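You operate a simulated robot arm through the tools that you are given. There is no shell and no other tool. Be economical: measure what you need, move in short steps, check, and stop when the job is done.

Carry out the task below with a simulated two-armed robot. There is one attempt and no reset: what you move stays moved.

## Task
Wind three turns or more on the core with the blue band.
Fine: put the core on the winder spindle, switch the winder on; hold the remote while you press start, then stop. Switch the winder off.
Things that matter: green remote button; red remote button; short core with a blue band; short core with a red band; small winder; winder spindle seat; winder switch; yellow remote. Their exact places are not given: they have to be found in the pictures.

The check looks at the end state, three seconds after you hand in, the way a careful person would. Anything else that was tipped, shoved, dropped, spilled or broken makes it a failure.

## Robot
Two 7-joint arms with two-finger parallel grippers on one trunk, on a base that drives. Base frame: it is fixed to the floor where the robot stands at the start and does not move with it; the origin is under the middle of the robot, x ahead of it, y to its left, z up; the surface under the hand at the start is at about z = 90. Lengths are in cm, angles in degrees, forces in N, time in s.
The left shoulder is at the start at [5, 16.8, 120.7], the right one opposite. With the tool pointing down near the work surface each hand reaches from about 20 to 66 cm from the robot's upright axis, wherever it stands, measured 20 degrees to its own side. Places, roughly: green remote button [50, 40, 90]; red remote button [50, 40, 90]; small winder [80, 20, 90]; winder spindle seat [80, 20, 100]; winder switch [70, 20, 90]. Payload 1.57 kg a hand.
Tool frame (each hand has its own): the origin (TCP) lies between the finger pads and is the grasp point; the fingertips stand 3 cm ahead of it; z points along the fingers, y is the line along which they close. The gripper opens to 8 cm. The fingers are 1.7 cm wide and 1.2 cm thick; the gripper's body (4 by 8.2 cm) begins 8 cm behind the TCP.
Orientation is that of the tool frame in the base frame, as a unit quaternion [x, y, z, w]. With the fingers straight down and closing along the base's y, the tool's x points along the base's -x, its y along +y and its z along -z.

## Interface
- The arms move only by the tool apply_moves. It takes "left_steps", "right_steps" or both (then of equal length, played together; a hand with none holds still); each is one flat list of numbers, 7 for each row, row after row: the turn, a rotation vector about the tool's x, y, z in units of 4 degrees (1.0 is 4 degrees), then the shift along the tool's x, y, z in units of 25 mm (1.0 is 25 mm), then the opening in per cent of the stroke, from 0 (shut) to 100 (fully open). In form: [ax, ay, az, tx, ty, tz, fingers, ax, ay, az, tx, ty, tz, fingers, ...]. A call has 1 to 8 rows; each row shifts and turns the commanded pose from where the row before left it, along the tool's axes as they then stand. A call with a number of a shift or a turn outside -1 to 1 is refused whole. Rows are played at 5 a second. More than 5 cm and 8.6 degrees between two rows, or a gripper value outside its range, and nothing of the call is played. A pose out of reach is approached as far as the arm can. The call stops where the force on the tool passes 90 N (or 10 N more than at its start, if that is more) or the arm is blocked; 0.2 s more then pass. The fingers move at their own pace (about 4.5 cm/s each) and stop on an object; they squeeze with about 39 N. The grip force told is the motor's: it shows also when the fingers shut on nothing. Time passes only in rows, and 0.2 s behind the last, so rows that do not move let the fingers close. It gives the time, the measured TCP pose, the force on the tool (base axes), the opening and the grip force at its end, in the units of the frame above (readings bear some noise), with the torque about the TCP (base axes, N m) and any sound that the robot's microphone picked up.
- Cameras (640 x 400 px; columns grow to the right, rows downward): "scene" is now at [12.04, 4.43, 143.02]; the picture's right is [0.48, -0.88, 0.00], its down [-0.40, -0.22, -0.89] and it looks along [0.78, 0.42, -0.46] (base axes); focal length 282 px, centre (320, 200). "left" rides on the left gripper at [7.2, 0.7, -12.2] in its tool frame; the picture's right is [-0.09, 1.00, 0.00], its down [-0.84, -0.08, -0.54] and it looks along [-0.54, -0.05, 0.84] (tool axes); focal length 238 px, centre (320, 200). "right" rides on the right gripper at [7.2, -0.7, -12.2] in its tool frame; the picture's right is [0.09, 1.00, 0.00], its down [-0.84, 0.08, -0.54] and it looks along [-0.54, 0.05, 0.84] (tool axes); focal length 238 px, centre (320, 200).
- grab_frame(camera): a new picture of that camera. The clock stands still meanwhile.
- lift_body(by): slides the trunk up (or, below 0, down) by that many cm; the arms and the scene camera ride with it, the base frame stays. It gives what a move gives, with no picture.
- drive_base(legs): drives the robot by 1 to 6 legs, each [ahead, left, turn to the left] in cm, cm and degrees, along the robot's own axes; the way and the turn of a leg run together, so that a leg with both is an arc; at most 150 cm and 180 degrees a leg. The arms and the cameras ride along, it lands a little off, and it stops where it bumps. It gives what a move gives.
- head_to(pan, tilt): turns the head with the scene camera to pan (to the left, within 80 degrees either way) and tilt (down, from -29 to 69), counted from straight ahead of the robot. It gives what a move gives.
- pixel_to_xyz(camera, pixels): for up to 12 pixels [column, row] of the newest picture of that camera ("zoom" is the newest enlarged one), the place [x, y, z] in the base frame of the surface seen there, good to about 0.2 cm. The clock stands still meanwhile.
- inspect(camera, box): a new picture of the part [left, top, right, bottom] of that camera's present view, enlarged. The clock stands still meanwhile.
- finish_job(): hands the job in; it is judged then, once.

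Work in short steps. Measure before you move; look again where a grasp or a placing could have gone wrong, and mend it. You have 80 turns and 70 pictures in all, those below and enlarged ones among them. Open the grippers and draw the arms clear of the work before you hand the job in, unless the task says otherwise; then end with one line.

The tools are called after "Request:" as a command line: name --argument value ..., lists and objects as JSON in quotes. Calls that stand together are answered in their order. apply_moves: Moves the arms, as the interface text tells. Its arguments: {"type":"object","properties":{"left_steps":{"type":"array"},"right_steps":{"type":"array"}},"required":[]} The other tools are called the same way: lift_body (by) slides the trunk up or down; drive_base (legs) drives the base; head_to (pan, tilt) turns the head that bears the scene camera; grab_frame (camera) takes a picture; pixel_to_xyz (camera, pixels) gives the place of the surface under pixels of a picture; inspect (camera, box) takes an enlarged picture of a part of a camera's view; finish_job () hands the job in.

At the start:

```text
clock: 0.0
left_position: [27.08, 30.79, 130.5]
left_tcp_rot: [-0.001, 1.0, -0.001, 0.0]
left_force: [-0.4, -0.5, -0.1]
left_ft_torque: [-0.01, -0.02, -0.01]
left_grip_width: 8.0
left_grasp_force: 0.1
right_position: [34.62, 0.4, 124.5]
right_tcp_rot: [0.0, 1.0, 0.0, 0.0]
right_force: [0.7, 0.8, -0.3]
right_ft_torque: [0.02, 0.01, 0.01]
right_grip_width: 8.01
right_grasp_force: 0.0
trunk travel left (down, up): [-37.5, 6.8]
robot x, y, heading: [-0.15, 0.31, 0.2]
head pan, tilt: [28.5, 27.1]
```

scene: 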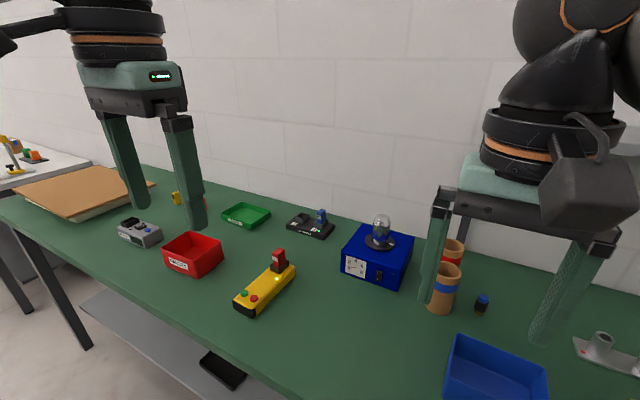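
right: 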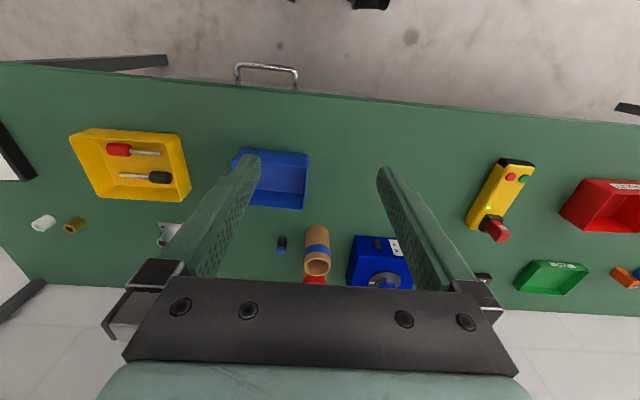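
left: 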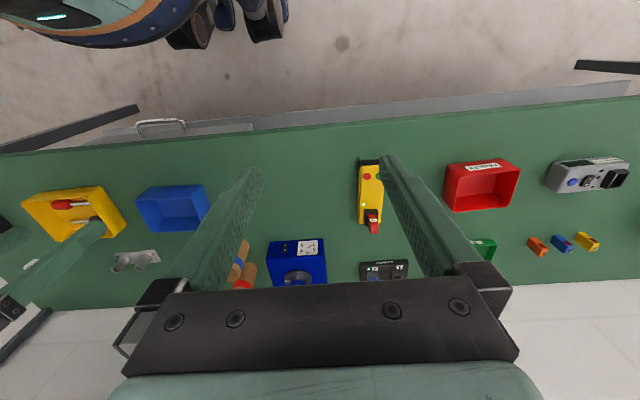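

The scene shows the blue winder near (378,255), cores near (445,280), and the yellow remote near (265,290). I take enlarged views to see the details.

Request:
inspect --camera "scene" --box '[320, 200, 500, 320]'

Request:
pixel_to_xyz --camera "scene" --pixels '[[445, 267], [440, 290], [438, 310], [453, 246], [380, 240], [381, 220], [378, 275], [355, 265], [244, 294], [254, 297], [278, 262], [265, 290]]'

Request:
inspect --camera "scene" --box '[220, 230, 310, 320]'

```text
3.33 times, centred on (410, 260) of scene
```

zoom: 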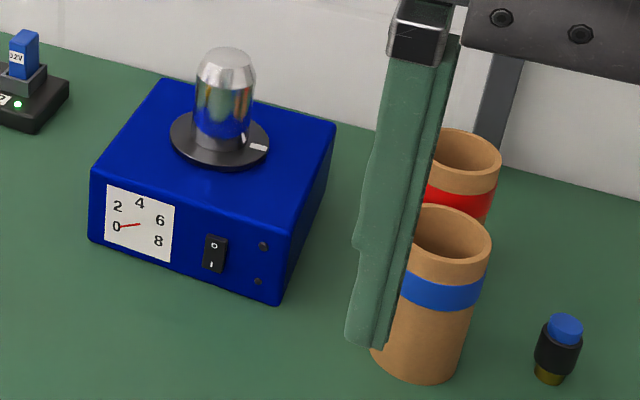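

```text
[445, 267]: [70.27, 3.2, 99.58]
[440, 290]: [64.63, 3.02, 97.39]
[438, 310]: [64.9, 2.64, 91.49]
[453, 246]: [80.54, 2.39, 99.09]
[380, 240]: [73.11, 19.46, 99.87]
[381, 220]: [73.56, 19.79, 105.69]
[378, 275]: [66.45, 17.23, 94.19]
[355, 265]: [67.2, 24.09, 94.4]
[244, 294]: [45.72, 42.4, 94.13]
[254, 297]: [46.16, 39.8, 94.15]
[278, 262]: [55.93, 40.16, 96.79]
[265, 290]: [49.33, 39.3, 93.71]
```

```text
4.44 times, centred on (265, 275) of scene
```

zoom: 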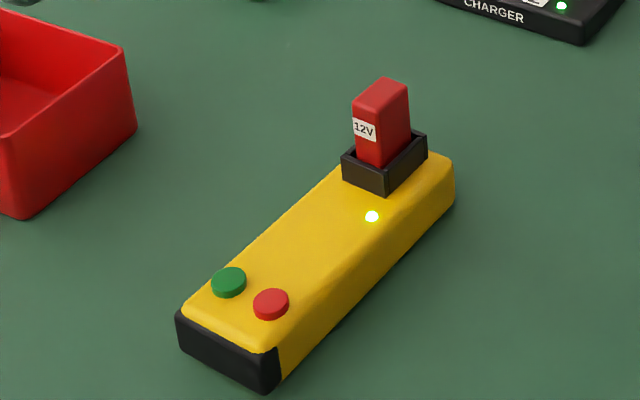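

The remote has a lit LED and a red 12V battery. Next I measure the table edge, the core rim, the spindle and the switch before driving.

Request:
pixel_to_xyz --camera "right" --pixels '[[320, 95], [320, 110], [200, 85], [500, 115], [317, 232], [317, 262], [265, 70]]'

Request:
inspect --camera "right" --box '[230, 140, 430, 290]'

```text
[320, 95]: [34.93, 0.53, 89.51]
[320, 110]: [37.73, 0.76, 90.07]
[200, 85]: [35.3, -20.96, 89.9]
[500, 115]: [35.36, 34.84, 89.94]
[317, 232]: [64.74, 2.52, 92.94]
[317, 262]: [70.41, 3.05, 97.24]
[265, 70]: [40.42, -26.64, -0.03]
```

```text
2.67 times, centred on (330, 215) of right
```

zoom: 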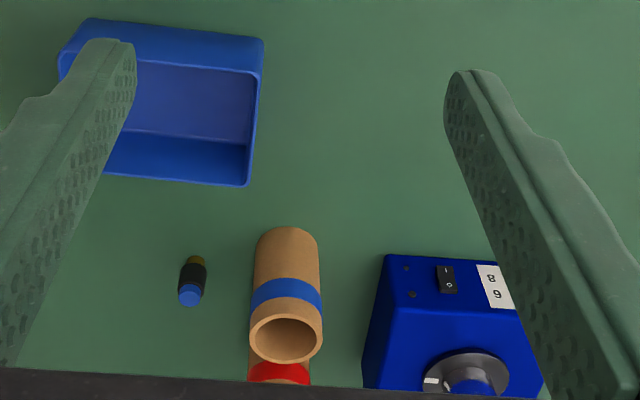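

Table edge is at x≈35, hands are well above everything. I drive ahead 14 cm to bring the core and winder into reach.

Request:
drive_base --legs '[[14, 0, 0]]'

Request:
grab_frame --camera "right"

Request:
grab_frame --camera "left"

```text
clock: 1.3
left_position: [41.02, 30.86, 130.61]
left_tcp_rot: [0.0, 1.0, -0.001, 0.0]
left_force: [0.3, 0.4, -0.8]
left_ft_torque: [0.0, 0.03, -0.02]
left_grip_width: 8.0
left_grasp_force: 0.0
right_position: [48.65, 0.46, 124.38]
right_tcp_rot: [0.0, 1.0, 0.0, -0.002]
right_force: [-0.1, -0.1, 0.4]
right_ft_torque: [0.02, 0.04, -0.01]
right_grip_width: 8.03
right_grasp_force: 0.0
trunk travel left (down, up): [-37.5, 6.8]
robot x, y, heading: [13.95, 0.3, -0.2]
head pan, tilt: [28.5, 27.1]
```

```text
63 pictures are left
```

right: 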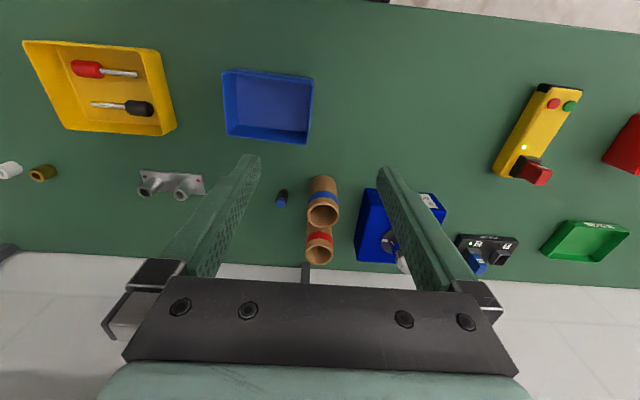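

```text
62 pictures are left
```

left: 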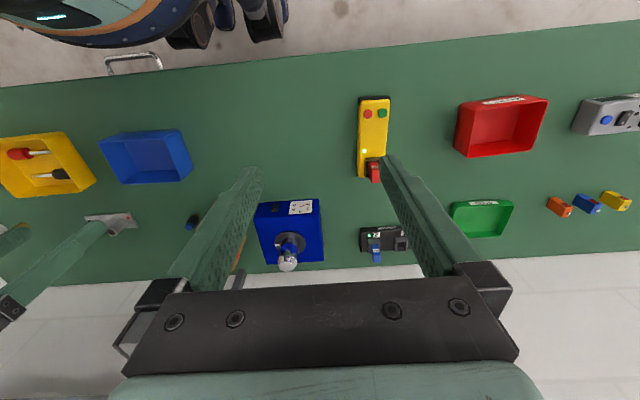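

I measure the blue core rim (≈(323,215)), the red one, and the spindle.

Request:
inspect --camera "right" --box '[260, 160, 380, 270]'

Request:
inspect --camera "left" --box '[240, 180, 340, 280]'

Request:
pixel_to_xyz --camera "right" --pixels '[[308, 214], [338, 216], [323, 202], [322, 227], [305, 252], [332, 254], [319, 240], [319, 265], [312, 183], [324, 178], [334, 183]]'

Request:
pixel_to_xyz --camera "left" --pixels '[[274, 241], [305, 242], [291, 233], [287, 264], [287, 256], [281, 211], [256, 205], [320, 200], [256, 225], [320, 225], [322, 258]]'

```text
3.64 times, centred on (320, 215) of right
```

zoom: 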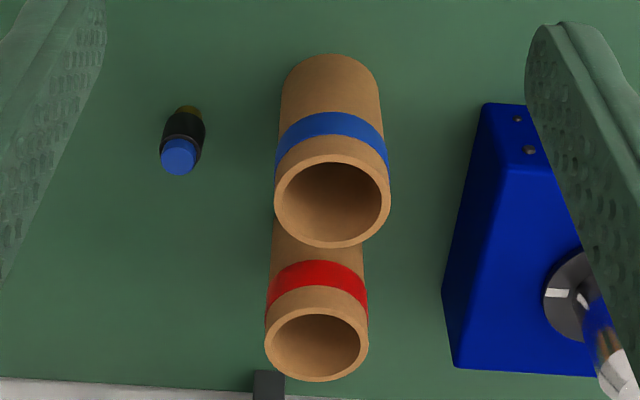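

```text
4.00 times, centred on (290, 230) of left
```

zoom: 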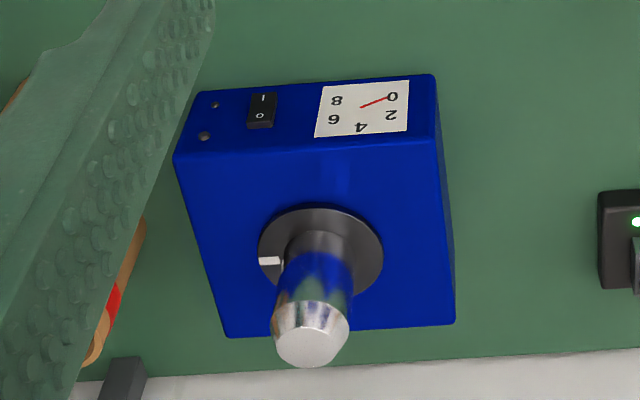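

```text
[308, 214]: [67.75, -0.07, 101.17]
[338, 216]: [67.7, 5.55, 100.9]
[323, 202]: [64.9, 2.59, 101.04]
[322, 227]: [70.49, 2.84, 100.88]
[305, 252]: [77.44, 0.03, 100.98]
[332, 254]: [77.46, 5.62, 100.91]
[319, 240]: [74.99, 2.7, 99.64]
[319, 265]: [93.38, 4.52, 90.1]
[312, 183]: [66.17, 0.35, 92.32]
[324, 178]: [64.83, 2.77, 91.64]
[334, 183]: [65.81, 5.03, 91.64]
```

```text
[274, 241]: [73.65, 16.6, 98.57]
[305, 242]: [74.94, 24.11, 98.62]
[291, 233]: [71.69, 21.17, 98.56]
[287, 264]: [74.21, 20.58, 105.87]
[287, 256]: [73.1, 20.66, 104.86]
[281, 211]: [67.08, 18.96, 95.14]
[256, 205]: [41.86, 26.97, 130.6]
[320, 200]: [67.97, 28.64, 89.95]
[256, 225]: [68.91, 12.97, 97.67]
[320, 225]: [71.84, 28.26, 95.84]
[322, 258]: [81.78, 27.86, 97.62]
```

Core: centre about (67.7, 2.7), radius 2.85, top z 101. Now precise spindle measurement from the last zoomed picture (disc and spindle tip around (311,340)).

Request:
pixel_to_xyz --camera "zoom" --pixels '[[312, 346], [285, 340], [338, 340], [310, 360], [310, 333], [262, 245], [379, 250], [320, 211], [360, 288], [262, 103], [262, 118], [310, 290]]'

```text
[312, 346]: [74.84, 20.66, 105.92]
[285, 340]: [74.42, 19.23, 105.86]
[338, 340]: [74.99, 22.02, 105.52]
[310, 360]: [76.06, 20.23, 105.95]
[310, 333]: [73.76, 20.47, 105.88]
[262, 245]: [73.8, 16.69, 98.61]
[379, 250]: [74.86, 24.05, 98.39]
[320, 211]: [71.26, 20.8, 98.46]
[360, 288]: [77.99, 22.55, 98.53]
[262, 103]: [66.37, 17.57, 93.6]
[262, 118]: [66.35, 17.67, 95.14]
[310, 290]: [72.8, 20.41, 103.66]
```

Spindle centre ≈ (74.9, 20.5), disc z 98.6, tip z 106; switch on the front face at (66.4, 17.6, 93.6–95.1). The left arm suits both core and winder, so I take the right arm aside and bring the left forward.

Request:
apply_moves --left_steps '[0, 0, 0, -1, 0, 0, 100, 0, 0, 0, -1, 0, 0, 100, 0, 0, 0, -1, 0, 0, 100, 0, 0, 0, -1, 0, 0, 100, 0, 0, 0, -1, 0, 0, 100, 0, 0, 0, -1, 0, 0, 100, 0, 0, 0, -1, 0, 0, 100, 0, 0, 0, -1, 0, 0, 100]' --right_steps '[0, 0, 0, 0.5, -1, 0, 0, 0, 0, 0, 0.5, -1, 0, 0, 0, 0, 0, 0.5, -1, 0, 0, 0, 0, 0, 0.5, -1, 0, 0, 0, 0, 0, 0.5, -1, 0, 0, 0, 0, 0, 0.5, -1, 0, 0, 0, 0, 0, 0, -1, 0, 0, 0, 0, 0, 0, -1, 0, 0]'

Request:
apply_moves --left_steps '[0, 0, 0, -0.4, -1, 0.5, 100, 0, 0, 0, -0.4, -1, 0.5, 100, 0, 0, 0, -0.4, -1, 0.5, 100, 0, 0, 0, -0.4, -1, 0.5, 100, 0, 0, 0, -0.4, -1, 0.5, 100, 0, 0, 0, -0.4, -1, 0.5, 100, 0, 0, 0, -0.3, -1, 0.5, 100, 0, 0, 0, 0, -1, 0.5, 100]'

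```text
clock: 3.1
left_position: [61.1, 30.74, 130.66]
left_tcp_rot: [-0.001, 1.0, -0.001, 0.001]
left_force: [0.4, -0.6, -0.2]
left_ft_torque: [-0.02, 0.06, 0.0]
left_grip_width: 8.0
left_grasp_force: 0.1
right_position: [41.24, -19.58, 124.39]
right_tcp_rot: [0.0, 1.0, 0.0, -0.001]
right_force: [1.2, -0.5, 0.1]
right_ft_torque: [-0.02, 0.0, 0.02]
right_grip_width: 0.02
right_grasp_force: 21.3
trunk travel left (down, up): [-37.5, 6.8]
robot x, y, heading: [14.06, -0.12, -0.1]
head pan, tilt: [28.5, 27.1]
```

```text
clock: 4.9
left_position: [62.04, 20.63, 121.95]
left_tcp_rot: [0.0, 1.0, -0.001, 0.0]
left_force: [0.5, -0.2, -0.1]
left_ft_torque: [-0.02, 0.01, 0.01]
left_grip_width: 7.99
left_grasp_force: 0.1
left hand out of reach, approached as far as the arm can: row 2, 3, 4, 5, 6, 7, 8
right_position: [41.23, -19.64, 124.28]
right_tcp_rot: [0.0, 1.0, -0.001, 0.0]
right_force: [-0.4, 0.5, 0.1]
right_ft_torque: [-0.03, 0.02, 0.0]
right_grip_width: 0.0
right_grasp_force: 21.4
trunk travel left (down, up): [-37.5, 6.8]
robot x, y, heading: [13.84, 0.45, 0.0]
head pan, tilt: [28.5, 27.1]
```

The left hand was stopped by its reach at (62, 20.6, 122). I drive 6 cm further ahead and 8 cm right, and raise the trunk 6 cm so both core and winder are in comfortable range.

Request:
drive_base --legs '[[6, -8, 0]]'

Request:
lift_body --by 6

```text
clock: 6.5
left_position: [65.33, 12.92, 121.85]
left_tcp_rot: [-0.002, 1.0, 0.0, 0.001]
left_force: [-0.9, -0.4, 0.2]
left_ft_torque: [-0.01, 0.03, 0.01]
left_grip_width: 8.02
left_grasp_force: 0.1
right_position: [44.57, -27.36, 124.3]
right_tcp_rot: [-0.001, 1.0, 0.0, 0.0]
right_force: [-0.4, 0.2, 0.5]
right_ft_torque: [-0.05, -0.03, -0.01]
right_grip_width: 0.0
right_grasp_force: 21.7
trunk travel left (down, up): [-37.5, 6.8]
robot x, y, heading: [17.19, -7.81, 0.0]
head pan, tilt: [28.5, 27.1]
stopped in leg 1: the robot was blocked; the commanded pose is now the measured one
```

```text
clock: 7.5
left_position: [65.47, 12.77, 127.98]
left_tcp_rot: [-0.002, 1.0, 0.0, 0.0]
left_force: [-0.2, -0.7, 1.0]
left_ft_torque: [0.0, 0.0, -0.02]
left_grip_width: 7.99
left_grasp_force: 0.1
right_position: [44.71, -27.38, 130.33]
right_tcp_rot: [0.0, 1.0, 0.0, -0.001]
right_force: [0.2, 1.2, -0.4]
right_ft_torque: [-0.01, 0.01, 0.02]
right_grip_width: 0.01
right_grasp_force: 21.4
trunk travel left (down, up): [-43.5, 0.8]
robot x, y, heading: [17.21, -7.9, 0.5]
head pan, tilt: [28.5, 27.1]
```

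The base stopped at x=17.2 against the table. I now move the left hand above the blue core at (67.7, 2.7, 111).

Request:
apply_moves --left_steps '[0, 0, 0, 0, -0.5, 0.85, 100, 0, 0, 0, 0, -0.5, 0.85, 100, 0, 0, 0, 0, -0.5, 0.85, 100, 0, 0, 0, 0, -0.5, 0.85, 100, 0, 0, 0, 0, -0.5, 0.85, 100, 0, 0, 0, -0.3, -0.5, 0.85, 100, 0, 0, 0, -0.3, -0.5, 0.85, 100, 0, 0, 0, -0.3, -0.5, 0.85, 100]'

Request:
grab_frame --camera "left"

Request:
grab_frame --camera "scene"

```text
clock: 9.3
left_position: [63.61, 7.78, 111.18]
left_tcp_rot: [-0.001, 1.0, -0.002, 0.001]
left_force: [-0.7, 0.1, -0.2]
left_ft_torque: [0.01, 0.03, -0.03]
left_grip_width: 7.99
left_grasp_force: 0.1
left hand out of reach, approached as far as the arm can: row 2, 3, 4, 5, 6, 7, 8
right_position: [44.54, -27.4, 130.36]
right_tcp_rot: [-0.001, 1.0, 0.0, 0.0]
right_force: [0.2, 0.4, 0.3]
right_ft_torque: [0.0, 0.0, 0.02]
right_grip_width: 0.0
right_grasp_force: 21.5
trunk travel left (down, up): [-43.5, 0.8]
robot x, y, heading: [17.0, -8.23, 0.2]
head pan, tilt: [28.5, 27.1]
```

```text
59 pictures are left
```

left: 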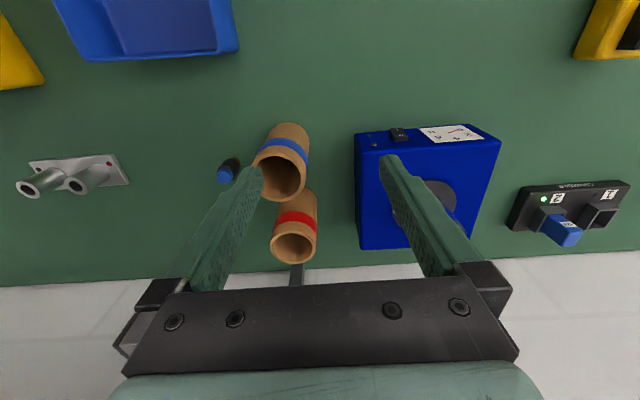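

```text
58 pictures are left
```

scene: 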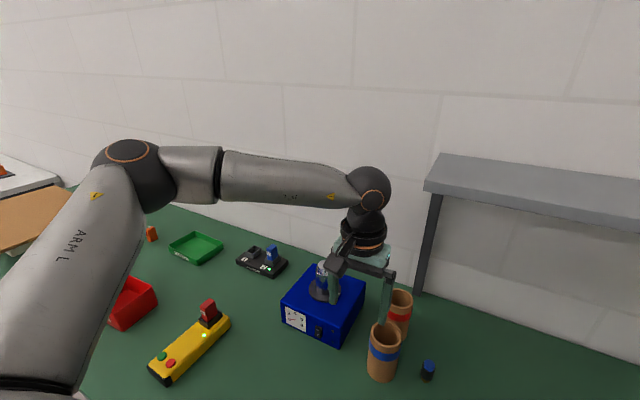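

The arm is limited by wrist geometry with the tool vertical. Tilting the tool forward about its closing axis should extend reach, and still grips the cylinder well, so I tilt by 32° in place.

Request:
apply_moves --left_steps '[0, -1, 0, 0, 0, 0, 100, 0, -1, 0, 0, 0, 0, 100, 0, -1, 0, 0, 0, 0, 100, 0, -1, 0, 0, 0, 0, 100, 0, -1, 0, 0, 0, 0, 100, 0, -1, 0, 0, 0, 0, 100, 0, -1, 0, 0, 0, 0, 100, 0, -1, 0, 0, 0, 0, 100]'

```text
clock: 11.1
left_position: [63.58, 7.78, 111.4]
left_tcp_rot: [-0.003, 0.961, 0.001, 0.276]
left_force: [-0.3, 0.3, 0.2]
left_ft_torque: [-0.01, -0.01, 0.0]
left_grip_width: 8.0
left_grasp_force: 0.0
right_position: [44.58, -27.29, 130.32]
right_tcp_rot: [-0.001, 1.0, -0.001, -0.001]
right_force: [-0.3, -0.5, 0.3]
right_ft_torque: [-0.01, -0.01, 0.02]
right_grip_width: 0.0
right_grasp_force: 21.4
trunk travel left (down, up): [-43.5, 0.8]
robot x, y, heading: [17.12, -7.91, 0.4]
head pan, tilt: [28.5, 27.1]
```

Tilt succeeded with position held. Now shift over the core (dx +4.1, dy −5.1).

Request:
apply_moves --left_steps '[0, 0, 0, -0.35, -0.51, 0.22, 100, 0, 0, 0, -0.35, -0.51, 0.22, 100, 0, 0, 0, -0.35, -0.51, 0.22, 100, 0, 0, 0, -0.35, -0.51, 0.22, 100]'

Request:
grab_frame --camera "left"

```text
clock: 12.1
left_position: [67.01, 4.1, 111.65]
left_tcp_rot: [-0.002, 0.961, 0.0, 0.276]
left_force: [0.1, 0.4, 1.3]
left_ft_torque: [-0.01, 0.01, -0.01]
left_grip_width: 8.0
left_grasp_force: 0.0
left hand out of reach, approached as far as the arm can: row 4
right_position: [44.64, -27.43, 130.44]
right_tcp_rot: [-0.001, 1.0, 0.0, 0.0]
right_force: [-0.6, -0.2, 0.8]
right_ft_torque: [0.0, -0.03, -0.01]
right_grip_width: 0.0
right_grasp_force: 22.2
trunk travel left (down, up): [-43.5, 0.8]
robot x, y, heading: [17.5, -8.35, 0.3]
head pan, tilt: [28.5, 27.1]
```

```text
57 pictures are left
```

left: 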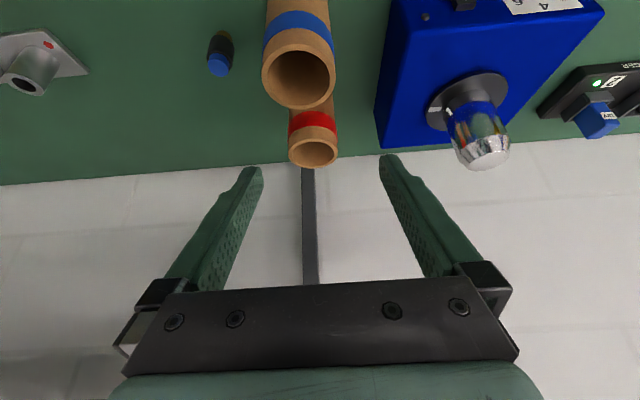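

Reach is limited to the right, not forward. I drive 9 cm right so that the core lies on the left arm's own side; hand tips (z≈109) clear everything there.

Request:
drive_base --legs '[[-0.7, 0, 0], [0, -9, 0]]'

Request:
apply_moves --left_steps '[0, 0, 0, -0.2, 0.7, 0.1, 100, 0, 0, 0, -0.2, 0.7, 0.1, 100, 0, 0, 0, -0.2, 0.7, 0.1, 100]'

```text
clock: 13.9
left_position: [66.45, -4.98, 111.56]
left_tcp_rot: [-0.002, 0.961, 0.0, 0.277]
left_force: [0.3, -0.4, -0.5]
left_ft_torque: [0.01, 0.05, 0.01]
left_grip_width: 8.01
left_grasp_force: 0.1
right_position: [43.9, -36.39, 130.24]
right_tcp_rot: [-0.001, 1.0, 0.001, 0.0]
right_force: [-1.0, 0.3, 0.0]
right_ft_torque: [-0.01, -0.01, 0.04]
right_grip_width: 0.0
right_grasp_force: 20.8
trunk travel left (down, up): [-43.5, 0.8]
robot x, y, heading: [16.74, -16.88, -0.0]
head pan, tilt: [28.5, 27.1]
```

```text
clock: 14.7
left_position: [68.07, 0.44, 111.62]
left_tcp_rot: [-0.001, 0.961, -0.001, 0.277]
left_force: [0.8, 0.0, 0.9]
left_ft_torque: [-0.01, -0.01, 0.02]
left_grip_width: 8.0
left_grasp_force: 0.0
right_position: [43.84, -36.27, 130.39]
right_tcp_rot: [-0.001, 1.0, -0.001, 0.0]
right_force: [0.2, 0.3, 0.0]
right_ft_torque: [0.0, 0.02, 0.02]
right_grip_width: 0.0
right_grasp_force: 21.4
trunk travel left (down, up): [-43.5, 0.8]
robot x, y, heading: [16.41, -16.79, 0.1]
head pan, tilt: [28.5, 27.1]
```

Reached. Align on the core axis and come down a little, then look.

Request:
apply_moves --left_steps '[0, 0, 0, 0.125, 0.91, -0.08, 100, 0, 0, 0, 0.5, 0, 0.8, 100, 0, 0, 0, 0.5, 0, 0.8, 100]'

Request:
grab_frame --camera "left"

Request:
grab_frame --camera "scene"

```text
clock: 15.5
left_position: [67.61, 2.8, 106.98]
left_tcp_rot: [-0.002, 0.961, -0.001, 0.276]
left_force: [-0.8, -0.8, -0.5]
left_ft_torque: [-0.03, -0.01, -0.01]
left_grip_width: 7.98
left_grasp_force: 0.1
right_position: [43.88, -36.28, 130.46]
right_tcp_rot: [-0.001, 1.0, 0.0, 0.0]
right_force: [0.1, 0.6, -0.5]
right_ft_torque: [-0.01, 0.02, 0.03]
right_grip_width: 0.0
right_grasp_force: 21.0
trunk travel left (down, up): [-43.5, 0.8]
robot x, y, heading: [16.83, -16.71, 0.0]
head pan, tilt: [28.5, 27.1]
```

```text
56 pictures are left
```

left: 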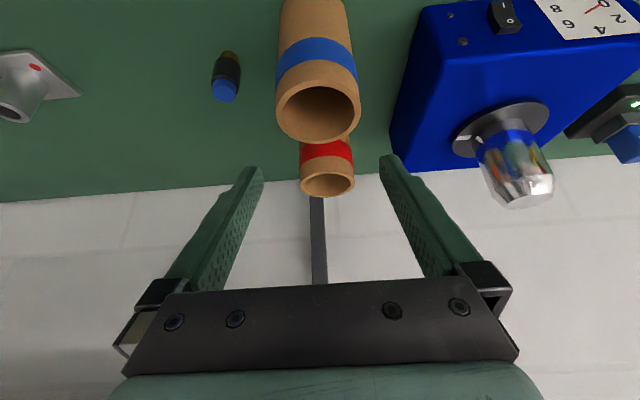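

```text
55 pictures are left
```

scene: 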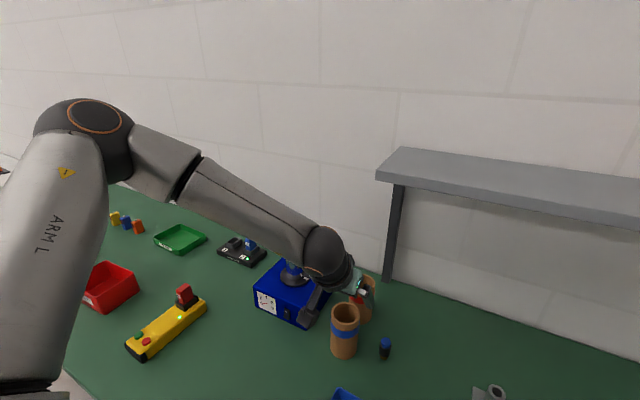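

Fingers straddle the core. I check the core rim again since the base bumped the table.

Request:
pixel_to_xyz --camera "left" --pixels '[[280, 110], [357, 111], [319, 85], [318, 140], [516, 195], [484, 190], [550, 185], [466, 140], [545, 118], [505, 105]]'

```text
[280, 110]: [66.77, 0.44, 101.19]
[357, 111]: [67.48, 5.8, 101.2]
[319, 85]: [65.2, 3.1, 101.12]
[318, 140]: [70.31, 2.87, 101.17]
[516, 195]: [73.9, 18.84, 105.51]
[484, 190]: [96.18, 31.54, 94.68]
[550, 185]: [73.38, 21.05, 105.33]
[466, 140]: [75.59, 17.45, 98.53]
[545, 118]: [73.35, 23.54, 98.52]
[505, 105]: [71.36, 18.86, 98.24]
```

The core is at (67.75, 2.95). Lower four rows to z≈97.5 and close.

Request:
apply_moves --left_steps '[0, 0, 0, 0.5, 0.06, 0.8, 100, 0, 0, 0, 0.5, 0, 0.8, 100, 0, 0, 0, 0.5, 0, 0.8, 100, 0, 0, 0, 0.5, 0, 0.8, 100]'

Request:
apply_moves --left_steps '[0, 0, 0, 0, 0, 0, 0, 0, 0, 0, 0, 0, 0, 0, 0, 0, 0, 0, 0, 0, 0, 0, 0, 0, 0, 0, 0, 0]'

```text
clock: 16.5
left_position: [67.22, 3.4, 98.21]
left_tcp_rot: [-0.001, 0.961, -0.002, 0.277]
left_force: [1.4, 0.0, 0.0]
left_ft_torque: [-0.02, 0.01, 0.02]
left_grip_width: 8.0
left_grasp_force: 0.0
left hand out of reach, approached as far as the arm can: row 4
right_position: [43.84, -36.39, 130.41]
right_tcp_rot: [-0.001, 1.0, 0.0, 0.0]
right_force: [0.0, -0.1, 0.0]
right_ft_torque: [0.02, 0.01, 0.03]
right_grip_width: 0.01
right_grasp_force: 20.6
trunk travel left (down, up): [-43.5, 0.8]
robot x, y, heading: [16.58, -16.91, -0.2]
head pan, tilt: [28.5, 27.1]
```

```text
clock: 17.5
left_position: [67.2, 3.37, 98.26]
left_tcp_rot: [-0.001, 0.961, -0.002, 0.276]
left_force: [-0.1, 0.8, -0.3]
left_ft_torque: [-0.02, 0.02, 0.01]
left_grip_width: 5.93
left_grasp_force: 38.8
right_position: [44.05, -36.32, 130.37]
right_tcp_rot: [-0.001, 1.0, 0.0, 0.0]
right_force: [0.3, 0.1, 0.0]
right_ft_torque: [-0.01, 0.02, 0.01]
right_grip_width: 0.01
right_grasp_force: 21.6
trunk travel left (down, up): [-43.5, 0.8]
robot x, y, heading: [16.93, -16.86, 0.2]
head pan, tilt: [28.5, 27.1]
```

Core gripped (5.93 cm, 38.8 N). Lift straight up 17 cm.

Request:
apply_moves --left_steps '[0, 0, 0, -0.45, 0, -0.72, 0, 0, 0, 0, -0.45, 0, -0.72, 0, 0, 0, 0, -0.45, 0, -0.72, 0, 0, 0, 0, -0.45, 0, -0.72, 0, 0, 0, 0, -0.45, 0, -0.72, 0, 0, 0, 0, -0.45, 0, -0.72, 0, 0, 0, 0, -0.45, 0, -0.72, 0, 0, 0, 0, -0.45, 0, -0.72, 0]'

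Request:
grab_frame --camera "scene"

```text
clock: 19.3
left_position: [67.17, 3.45, 115.29]
left_tcp_rot: [-0.001, 0.961, 0.0, 0.277]
left_force: [1.2, 0.8, -0.2]
left_ft_torque: [0.0, -0.02, 0.0]
left_grip_width: 5.89
left_grasp_force: 38.8
right_position: [43.85, -36.27, 130.42]
right_tcp_rot: [-0.002, 1.0, 0.001, 0.0]
right_force: [0.5, 0.2, 0.5]
right_ft_torque: [-0.01, -0.01, 0.0]
right_grip_width: 0.02
right_grasp_force: 21.7
trunk travel left (down, up): [-43.5, 0.8]
robot x, y, heading: [16.48, -16.78, 0.2]
head pan, tilt: [28.5, 27.1]
```

```text
54 pictures are left
```

scene: 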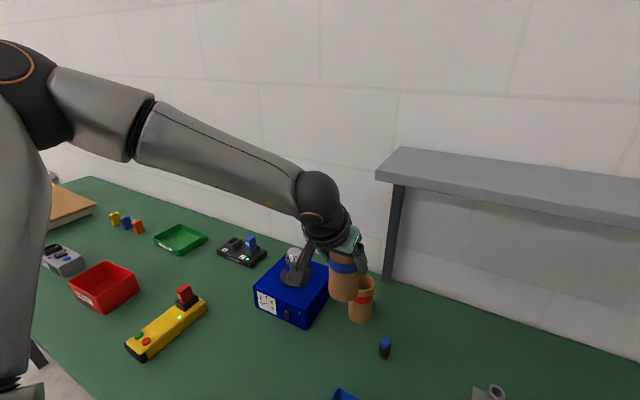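

Lifted cleanly (core bottom ≈ z 107). Raise the trunk a touch and drive left 15 cm, leaving the core in front of the spindle.

Request:
lift_body --by 0.7

Request:
drive_base --legs '[[0, 15, 0]]'

Request:
apply_moves --left_steps '[0, 0, 0, -0.4, 0, 0.25, 0, 0, 0, 0, -0.4, 0, 0.25, 0, 0, 0, 0, -0.4, 0, 0.25, 0]'

```text
clock: 19.8
left_position: [67.25, 3.54, 115.94]
left_tcp_rot: [-0.001, 0.961, 0.0, 0.277]
left_force: [-0.6, -0.5, -0.9]
left_ft_torque: [0.0, 0.02, 0.01]
left_grip_width: 5.92
left_grasp_force: 39.0
right_position: [43.81, -36.37, 131.16]
right_tcp_rot: [-0.001, 1.0, 0.0, -0.001]
right_force: [-0.1, -0.8, -0.5]
right_ft_torque: [-0.01, 0.01, 0.01]
right_grip_width: 0.0
right_grasp_force: 21.4
trunk travel left (down, up): [-44.2, 0.1]
robot x, y, heading: [16.93, -16.77, 0.3]
head pan, tilt: [28.5, 27.1]
```

```text
clock: 21.8
left_position: [67.19, 18.47, 115.96]
left_tcp_rot: [-0.002, 0.961, 0.0, 0.276]
left_force: [-0.1, 1.0, -0.8]
left_ft_torque: [0.0, 0.03, 0.0]
left_grip_width: 5.88
left_grasp_force: 38.9
right_position: [43.85, -21.27, 131.08]
right_tcp_rot: [-0.001, 1.0, 0.0, 0.0]
right_force: [0.2, 0.7, 0.8]
right_ft_torque: [-0.01, -0.01, 0.02]
right_grip_width: 0.01
right_grasp_force: 21.1
trunk travel left (down, up): [-44.2, 0.1]
robot x, y, heading: [16.35, -2.1, 0.2]
head pan, tilt: [28.5, 27.1]
```

```text
clock: 22.6
left_position: [70.69, 18.47, 115.98]
left_tcp_rot: [-0.001, 0.961, 0.0, 0.275]
left_force: [0.3, 0.3, -0.3]
left_ft_torque: [0.01, -0.02, -0.02]
left_grip_width: 5.91
left_grasp_force: 38.8
right_position: [43.85, -21.18, 131.1]
right_tcp_rot: [-0.002, 1.0, 0.0, 0.0]
right_force: [0.6, -0.3, 0.5]
right_ft_torque: [0.02, 0.03, -0.01]
right_grip_width: 0.04
right_grasp_force: 21.3
trunk travel left (down, up): [-44.2, 0.1]
robot x, y, heading: [16.61, -1.75, -0.1]
head pan, tilt: [28.5, 27.1]
```

Reach is fine. Continue to above the spindle (dx +3.7, dy +2.0).

Request:
apply_moves --left_steps '[0, 0, 0, -0.42, 0.27, 0.26, 0, 0, 0, 0, -0.42, 0.27, 0.26, 0, 0, 0, 0, -0.42, 0.27, 0.26, 0]'

Request:
head_to --pan 20 --tilt 30

Request:
grab_frame --camera "scene"

Request:
grab_frame --camera "left"

```text
clock: 23.4
left_position: [74.39, 20.38, 115.97]
left_tcp_rot: [-0.001, 0.961, -0.001, 0.275]
left_force: [-0.4, 0.2, 0.0]
left_ft_torque: [0.01, 0.04, -0.04]
left_grip_width: 5.93
left_grasp_force: 38.3
right_position: [43.97, -21.26, 131.11]
right_tcp_rot: [-0.001, 1.0, 0.001, -0.001]
right_force: [0.3, 0.3, 0.4]
right_ft_torque: [0.0, -0.04, 0.0]
right_grip_width: 0.0
right_grasp_force: 21.6
trunk travel left (down, up): [-44.2, 0.1]
robot x, y, heading: [16.57, -1.67, 0.1]
head pan, tilt: [28.5, 27.1]
```

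```text
clock: 24.1
left_position: [74.37, 20.51, 115.98]
left_tcp_rot: [-0.001, 0.961, 0.0, 0.277]
left_force: [0.6, -0.3, 0.4]
left_ft_torque: [0.01, -0.01, -0.02]
left_grip_width: 5.9
left_grasp_force: 39.0
right_position: [43.9, -21.41, 131.01]
right_tcp_rot: [-0.001, 1.0, 0.001, -0.001]
right_force: [0.5, 0.7, 0.2]
right_ft_torque: [-0.03, 0.01, 0.01]
right_grip_width: 0.01
right_grasp_force: 21.3
trunk travel left (down, up): [-44.2, 0.1]
robot x, y, heading: [16.32, -2.08, 0.2]
head pan, tilt: [20.0, 30.0]
```

```text
53 pictures are left
```

scene: 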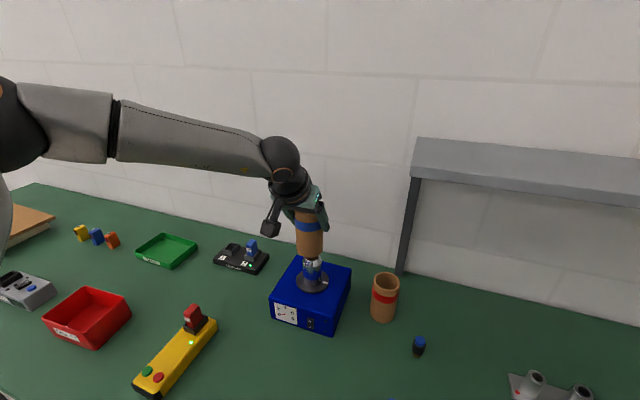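

```text
52 pictures are left
```

left: 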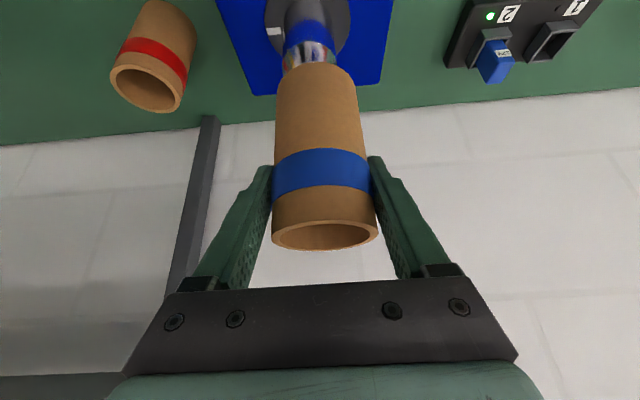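

Looks close to aligned. I measure core and spindle edges to check the alignment precisely.

Request:
pixel_to_xyz --camera "left" --pixels '[[275, 228], [374, 228], [325, 221], [325, 247], [278, 85], [354, 85], [316, 70], [268, 30], [347, 30], [290, 62], [325, 62]]'

Request:
inspect --camera "scene" --box '[260, 200, 360, 300]'

Request:
inspect --camera "left" --box '[240, 0, 400, 100]'

```text
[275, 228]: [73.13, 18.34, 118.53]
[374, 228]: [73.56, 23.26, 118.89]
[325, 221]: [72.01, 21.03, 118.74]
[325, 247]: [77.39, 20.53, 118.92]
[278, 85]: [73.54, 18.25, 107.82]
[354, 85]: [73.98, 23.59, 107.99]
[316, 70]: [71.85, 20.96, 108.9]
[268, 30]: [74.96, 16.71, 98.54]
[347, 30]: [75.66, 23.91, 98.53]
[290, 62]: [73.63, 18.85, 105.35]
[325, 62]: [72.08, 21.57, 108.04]
```

```text
4.00 times, centred on (310, 250) of scene
```

zoom: 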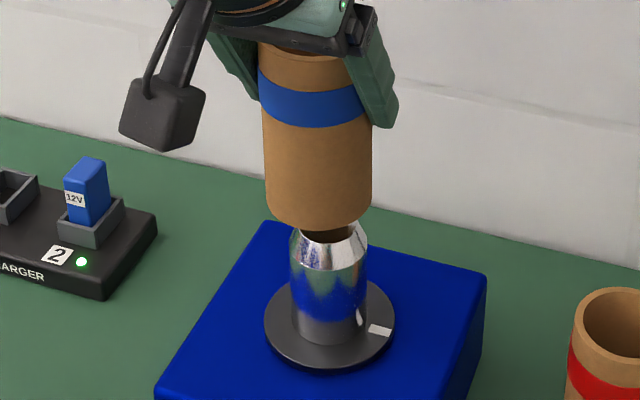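

```text
4.00 times, centred on (320, 50) of left
```

zoom: 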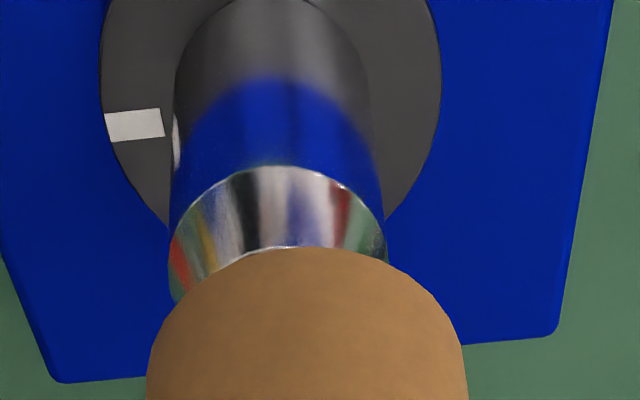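

Core axis is at y≈20.9, x≈74.75; spindle at y≈20.35, x≈74.9. Shift −0.53 in y, +0.15 in x, then lower 3 cm and check.

Request:
apply_moves --left_steps '[0, 0, 0, -0.05, -0.21, 0.03, 0, 0, 0, 0, 0.21, 0, 0.34, 0, 0, 0, 0, 0.21, 0, 0.34, 0, 0, 0, 0, 0.21, 0, 0.34, 0]'

Request:
inspect --camera "scene" --box '[260, 200, 360, 300]'

Request:
inspect --camera "left" --box '[240, 0, 400, 100]'

```text
clock: 25.1
left_position: [74.58, 20.02, 112.91]
left_tcp_rot: [-0.001, 0.961, -0.002, 0.277]
left_force: [-0.1, -0.3, 0.5]
left_ft_torque: [0.0, 0.02, -0.02]
left_grip_width: 5.9
left_grasp_force: 39.4
right_position: [43.87, -21.33, 130.97]
right_tcp_rot: [-0.001, 1.0, -0.001, -0.001]
right_force: [-0.6, -0.2, -0.1]
right_ft_torque: [0.04, 0.02, -0.02]
right_grip_width: 0.01
right_grasp_force: 21.0
trunk travel left (down, up): [-44.2, 0.1]
robot x, y, heading: [16.66, -2.05, 0.0]
head pan, tilt: [20.0, 30.0]
```

```text
4.00 times, centred on (310, 250) of scene
```

zoom: 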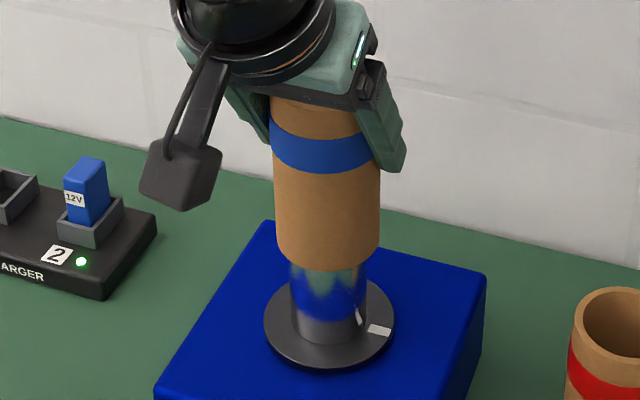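

```text
4.00 times, centred on (320, 50) of left
```

zoom: 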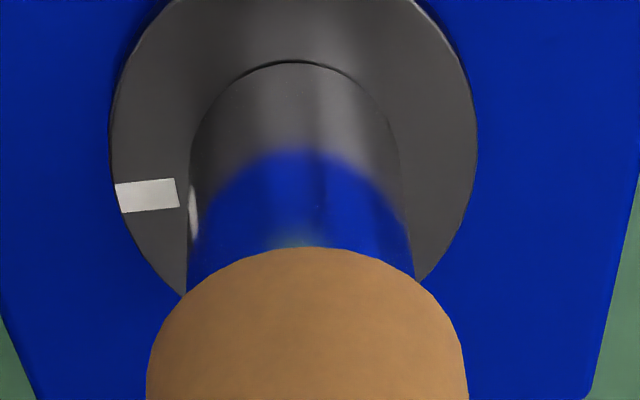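

The core is over the tip with no contact force. Lower 5.5 cm further in small rows.

Request:
apply_moves --left_steps '[0, 0, 0, 0.21, 0, 0.34, 0, 0, 0, 0, 0.21, 0, 0.34, 0, 0, 0, 0, 0.21, 0, 0.34, 0, 0, 0, 0, 0.21, 0, 0.34, 0, 0, 0, 0, 0.21, 0, 0.34, 0, 0, 0, 0, 0.1, 0, 0.17, 0]'

Request:
inspect --camera "left" --box '[220, 0, 420, 125]'

```text
clock: 26.5
left_position: [74.75, 20.03, 107.5]
left_tcp_rot: [-0.001, 0.961, -0.001, 0.276]
left_force: [-0.4, 0.0, -0.9]
left_ft_torque: [0.02, 0.03, -0.01]
left_grip_width: 5.9
left_grasp_force: 39.0
right_position: [43.89, -21.39, 131.19]
right_tcp_rot: [-0.001, 1.0, 0.001, 0.001]
right_force: [-0.6, -0.7, -0.8]
right_ft_torque: [-0.03, 0.02, 0.01]
right_grip_width: 0.03
right_grasp_force: 21.3
trunk travel left (down, up): [-44.2, 0.1]
robot x, y, heading: [15.83, -1.54, 0.4]
head pan, tilt: [20.0, 30.0]
```

```text
3.20 times, centred on (320, 62) of left
```

zoom: 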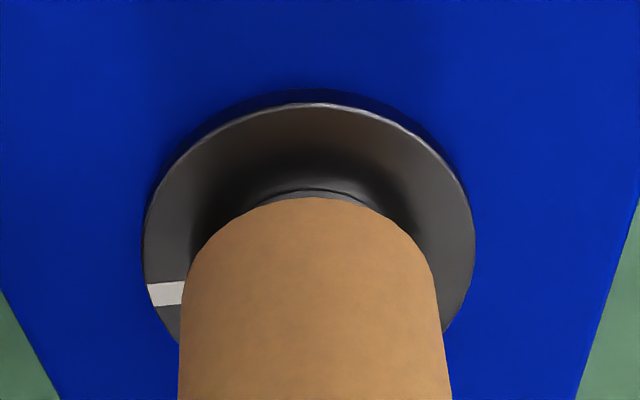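

Nearly at the disc. Lower in 0.25 cm rows to touch it.

Request:
apply_moves --left_steps '[0, 0, 0, 0.05, 0, 0.085, 0, 0, 0, 0, 0.05, 0, 0.085, 0, 0, 0, 0, 0.05, 0, 0.085, 0]'

```text
clock: 27.3
left_position: [74.64, 20.12, 106.78]
left_tcp_rot: [-0.001, 0.961, -0.001, 0.277]
left_force: [-0.8, 1.0, -1.1]
left_ft_torque: [0.0, -0.01, -0.01]
left_grip_width: 5.9
left_grasp_force: 39.0
right_position: [43.85, -21.31, 131.05]
right_tcp_rot: [-0.001, 1.0, 0.001, 0.0]
right_force: [-0.3, 1.1, -0.5]
right_ft_torque: [0.04, 0.02, -0.02]
right_grip_width: 0.0
right_grasp_force: 21.5
trunk travel left (down, up): [-44.2, 0.1]
robot x, y, heading: [16.53, -1.98, 0.2]
head pan, tilt: [20.0, 30.0]
```

No contact yet; continue a few small rows.

Request:
apply_moves --left_steps '[0, 0, 0, 0.05, 0, 0.085, 0, 0, 0, 0, 0.05, 0, 0.085, 0]'

Request:
inspect --camera "left" --box '[220, 0, 420, 125]'

```text
clock: 27.9
left_position: [74.71, 20.02, 106.53]
left_tcp_rot: [-0.002, 0.961, 0.001, 0.278]
left_force: [-1.1, 1.6, 7.9]
left_ft_torque: [0.23, 0.34, 0.04]
left_grip_width: 5.89
left_grasp_force: 39.5
right_position: [43.81, -21.37, 131.11]
right_tcp_rot: [0.0, 1.0, 0.001, -0.001]
right_force: [-1.1, -0.5, -0.1]
right_ft_torque: [0.01, 0.01, 0.04]
right_grip_width: 0.0
right_grasp_force: 21.0
trunk travel left (down, up): [-44.2, 0.1]
robot x, y, heading: [16.37, -1.95, 0.3]
head pan, tilt: [20.0, 30.0]
```

```text
3.20 times, centred on (320, 62) of left
```

zoom: 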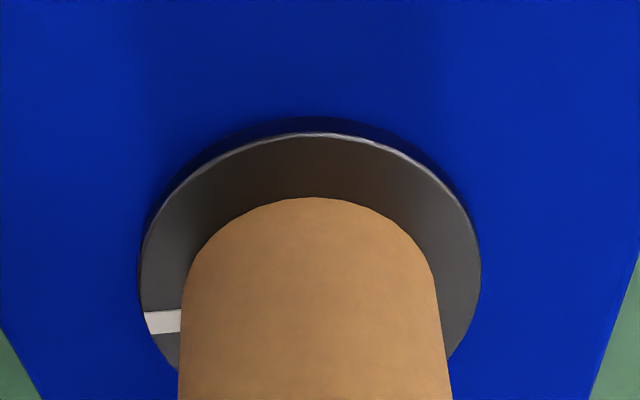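

Contact felt (7.9 N), core seated on the disc. Open, then retreat along the finger axis.

Request:
apply_moves --left_steps '[0, 0, 0, 0, 0, 0, 100, 0, 0, 0, 0, 0, 0, 100, 0, 0, 0, 0, 0, 0, 100, 0, 0, 0, 0, 0, 0, 100, 0, 0, 0, 0, 0, 0, 100]'

Request:
apply_moves --left_steps '[0, 0, 0, 0, 0, -0.8, 100, 0, 0, 0, 0, 0, -0.8, 100, 0, 0, 0, 0, 0, -0.8, 100, 0, 0, 0, 0, 0, -0.8, 100, 0, 0, 0, 0, 0, -0.8, 100, 0, 0, 0, 0, 0, -0.8, 100]'

Request:
grab_frame --camera "scene"

Request:
inspect --camera "scene" --box '[240, 230, 380, 340]'

```text
clock: 29.1
left_position: [74.8, 20.11, 106.31]
left_tcp_rot: [-0.001, 0.961, -0.001, 0.277]
left_force: [1.7, -0.2, 0.8]
left_ft_torque: [0.0, -0.03, 0.02]
left_grip_width: 8.0
left_grasp_force: 0.1
right_position: [43.8, -21.35, 131.13]
right_tcp_rot: [-0.001, 1.0, 0.0, 0.0]
right_force: [-0.7, 1.0, -0.5]
right_ft_torque: [0.0, -0.01, 0.04]
right_grip_width: 0.0
right_grasp_force: 21.3
trunk travel left (down, up): [-44.2, 0.1]
robot x, y, heading: [16.96, -1.75, -0.1]
head pan, tilt: [20.0, 30.0]
```

```text
clock: 30.5
left_position: [68.24, 20.07, 116.46]
left_tcp_rot: [-0.001, 0.961, 0.0, 0.275]
left_force: [-0.7, 0.5, 0.1]
left_ft_torque: [0.0, 0.01, 0.01]
left_grip_width: 8.0
left_grasp_force: 0.1
right_position: [43.79, -21.3, 131.09]
right_tcp_rot: [-0.001, 1.0, 0.001, 0.0]
right_force: [-0.2, 0.5, 0.4]
right_ft_torque: [0.05, 0.01, 0.01]
right_grip_width: 0.02
right_grasp_force: 21.2
trunk travel left (down, up): [-44.2, 0.1]
robot x, y, heading: [16.66, -2.19, 0.2]
head pan, tilt: [20.0, 30.0]
```

```text
45 pictures are left
```

scene: 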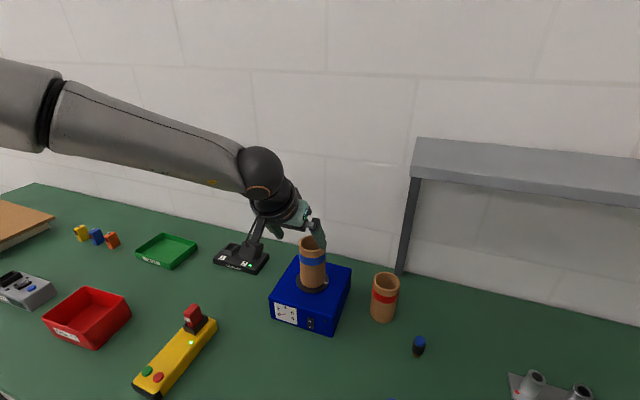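

```text
3.64 times, centred on (310, 285) of scene
```

zoom: 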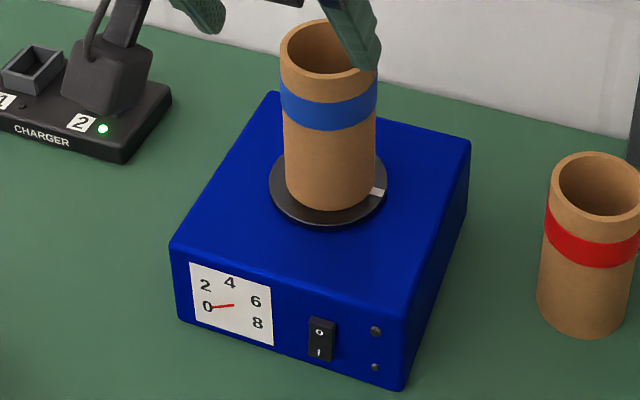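

Core stands seated on the disc; the switch shows "O" on top, "I" below. Now retreat in x with fingers closed, and lower the trunk so that the switch height is in range.

Request:
apply_moves --left_steps '[0, 0, 0, 0.68, -0.195, -0.42, 100, 0, 0, 0, 0.68, -0.195, -0.42, 0, 0, 0, 0, 0.68, -0.195, -0.42, 0, 0, 0, 0, 0.68, -0.195, -0.42, 0, 0, 0, 0, 0.68, -0.195, -0.42, 0]'

Request:
lift_body --by -8

Request:
inspect --camera "scene" --box '[270, 300, 350, 350]'

Request:
grab_frame --camera "left"

```text
clock: 31.7
left_position: [58.24, 17.54, 116.49]
left_tcp_rot: [-0.002, 0.961, -0.001, 0.276]
left_force: [0.1, 0.3, 0.0]
left_ft_torque: [-0.02, -0.01, 0.01]
left_grip_width: 0.01
left_grasp_force: 3.9
right_position: [43.94, -21.33, 131.06]
right_tcp_rot: [-0.001, 1.0, 0.001, -0.001]
right_force: [0.1, 0.1, 0.3]
right_ft_torque: [-0.01, 0.0, 0.0]
right_grip_width: 0.02
right_grasp_force: 21.0
trunk travel left (down, up): [-44.2, 0.1]
robot x, y, heading: [16.7, -1.44, 0.2]
head pan, tilt: [20.0, 30.0]
```

```text
clock: 32.9
left_position: [58.17, 17.53, 108.42]
left_tcp_rot: [-0.002, 0.961, 0.0, 0.277]
left_force: [-0.2, 0.2, -0.4]
left_ft_torque: [0.0, -0.02, -0.02]
left_grip_width: 0.0
left_grasp_force: 21.7
right_position: [43.84, -21.37, 123.1]
right_tcp_rot: [-0.001, 1.0, 0.001, 0.0]
right_force: [-0.9, -0.1, -0.5]
right_ft_torque: [-0.02, 0.0, -0.01]
right_grip_width: 0.0
right_grasp_force: 21.4
trunk travel left (down, up): [-36.2, 8.1]
robot x, y, heading: [16.58, -1.69, 0.1]
head pan, tilt: [20.0, 30.0]
```

```text
8.00 times, centred on (310, 325) of scene
```

zoom: 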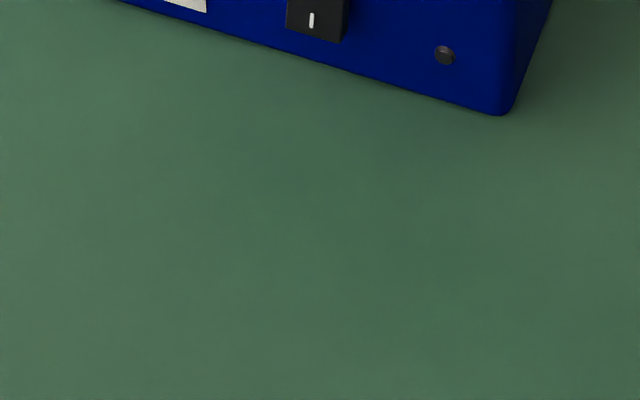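

```text
42 pictures are left
```

left: 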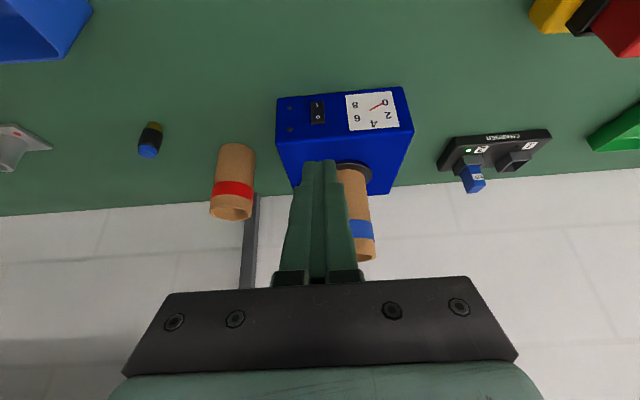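

I take a zoom of the switch in the left view (≈(318,110)) and the scene view and measure its ends.

Request:
inspect --camera "left" --box '[278, 85, 358, 135]'

Request:
pixel_to_xyz --camera "left" --pixels '[[318, 104], [318, 111], [318, 118], [311, 110], [326, 110], [318, 127], [300, 110], [318, 96]]'

```text
8.00 times, centred on (318, 110) of left
```

zoom: 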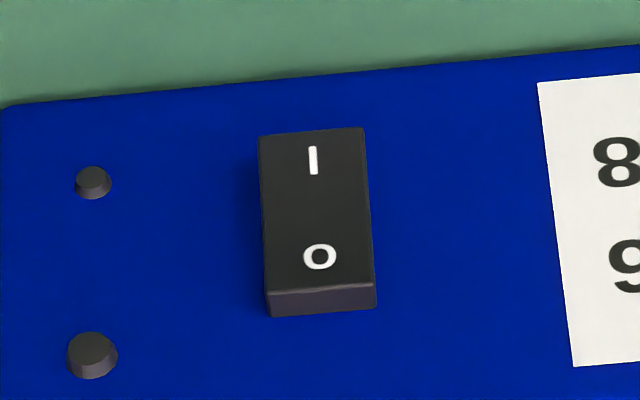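

```text
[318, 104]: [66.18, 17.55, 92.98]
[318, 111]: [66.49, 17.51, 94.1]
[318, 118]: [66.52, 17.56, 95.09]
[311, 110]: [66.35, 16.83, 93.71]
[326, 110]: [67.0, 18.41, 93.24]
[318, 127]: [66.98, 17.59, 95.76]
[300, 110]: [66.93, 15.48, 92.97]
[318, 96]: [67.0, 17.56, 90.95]
```

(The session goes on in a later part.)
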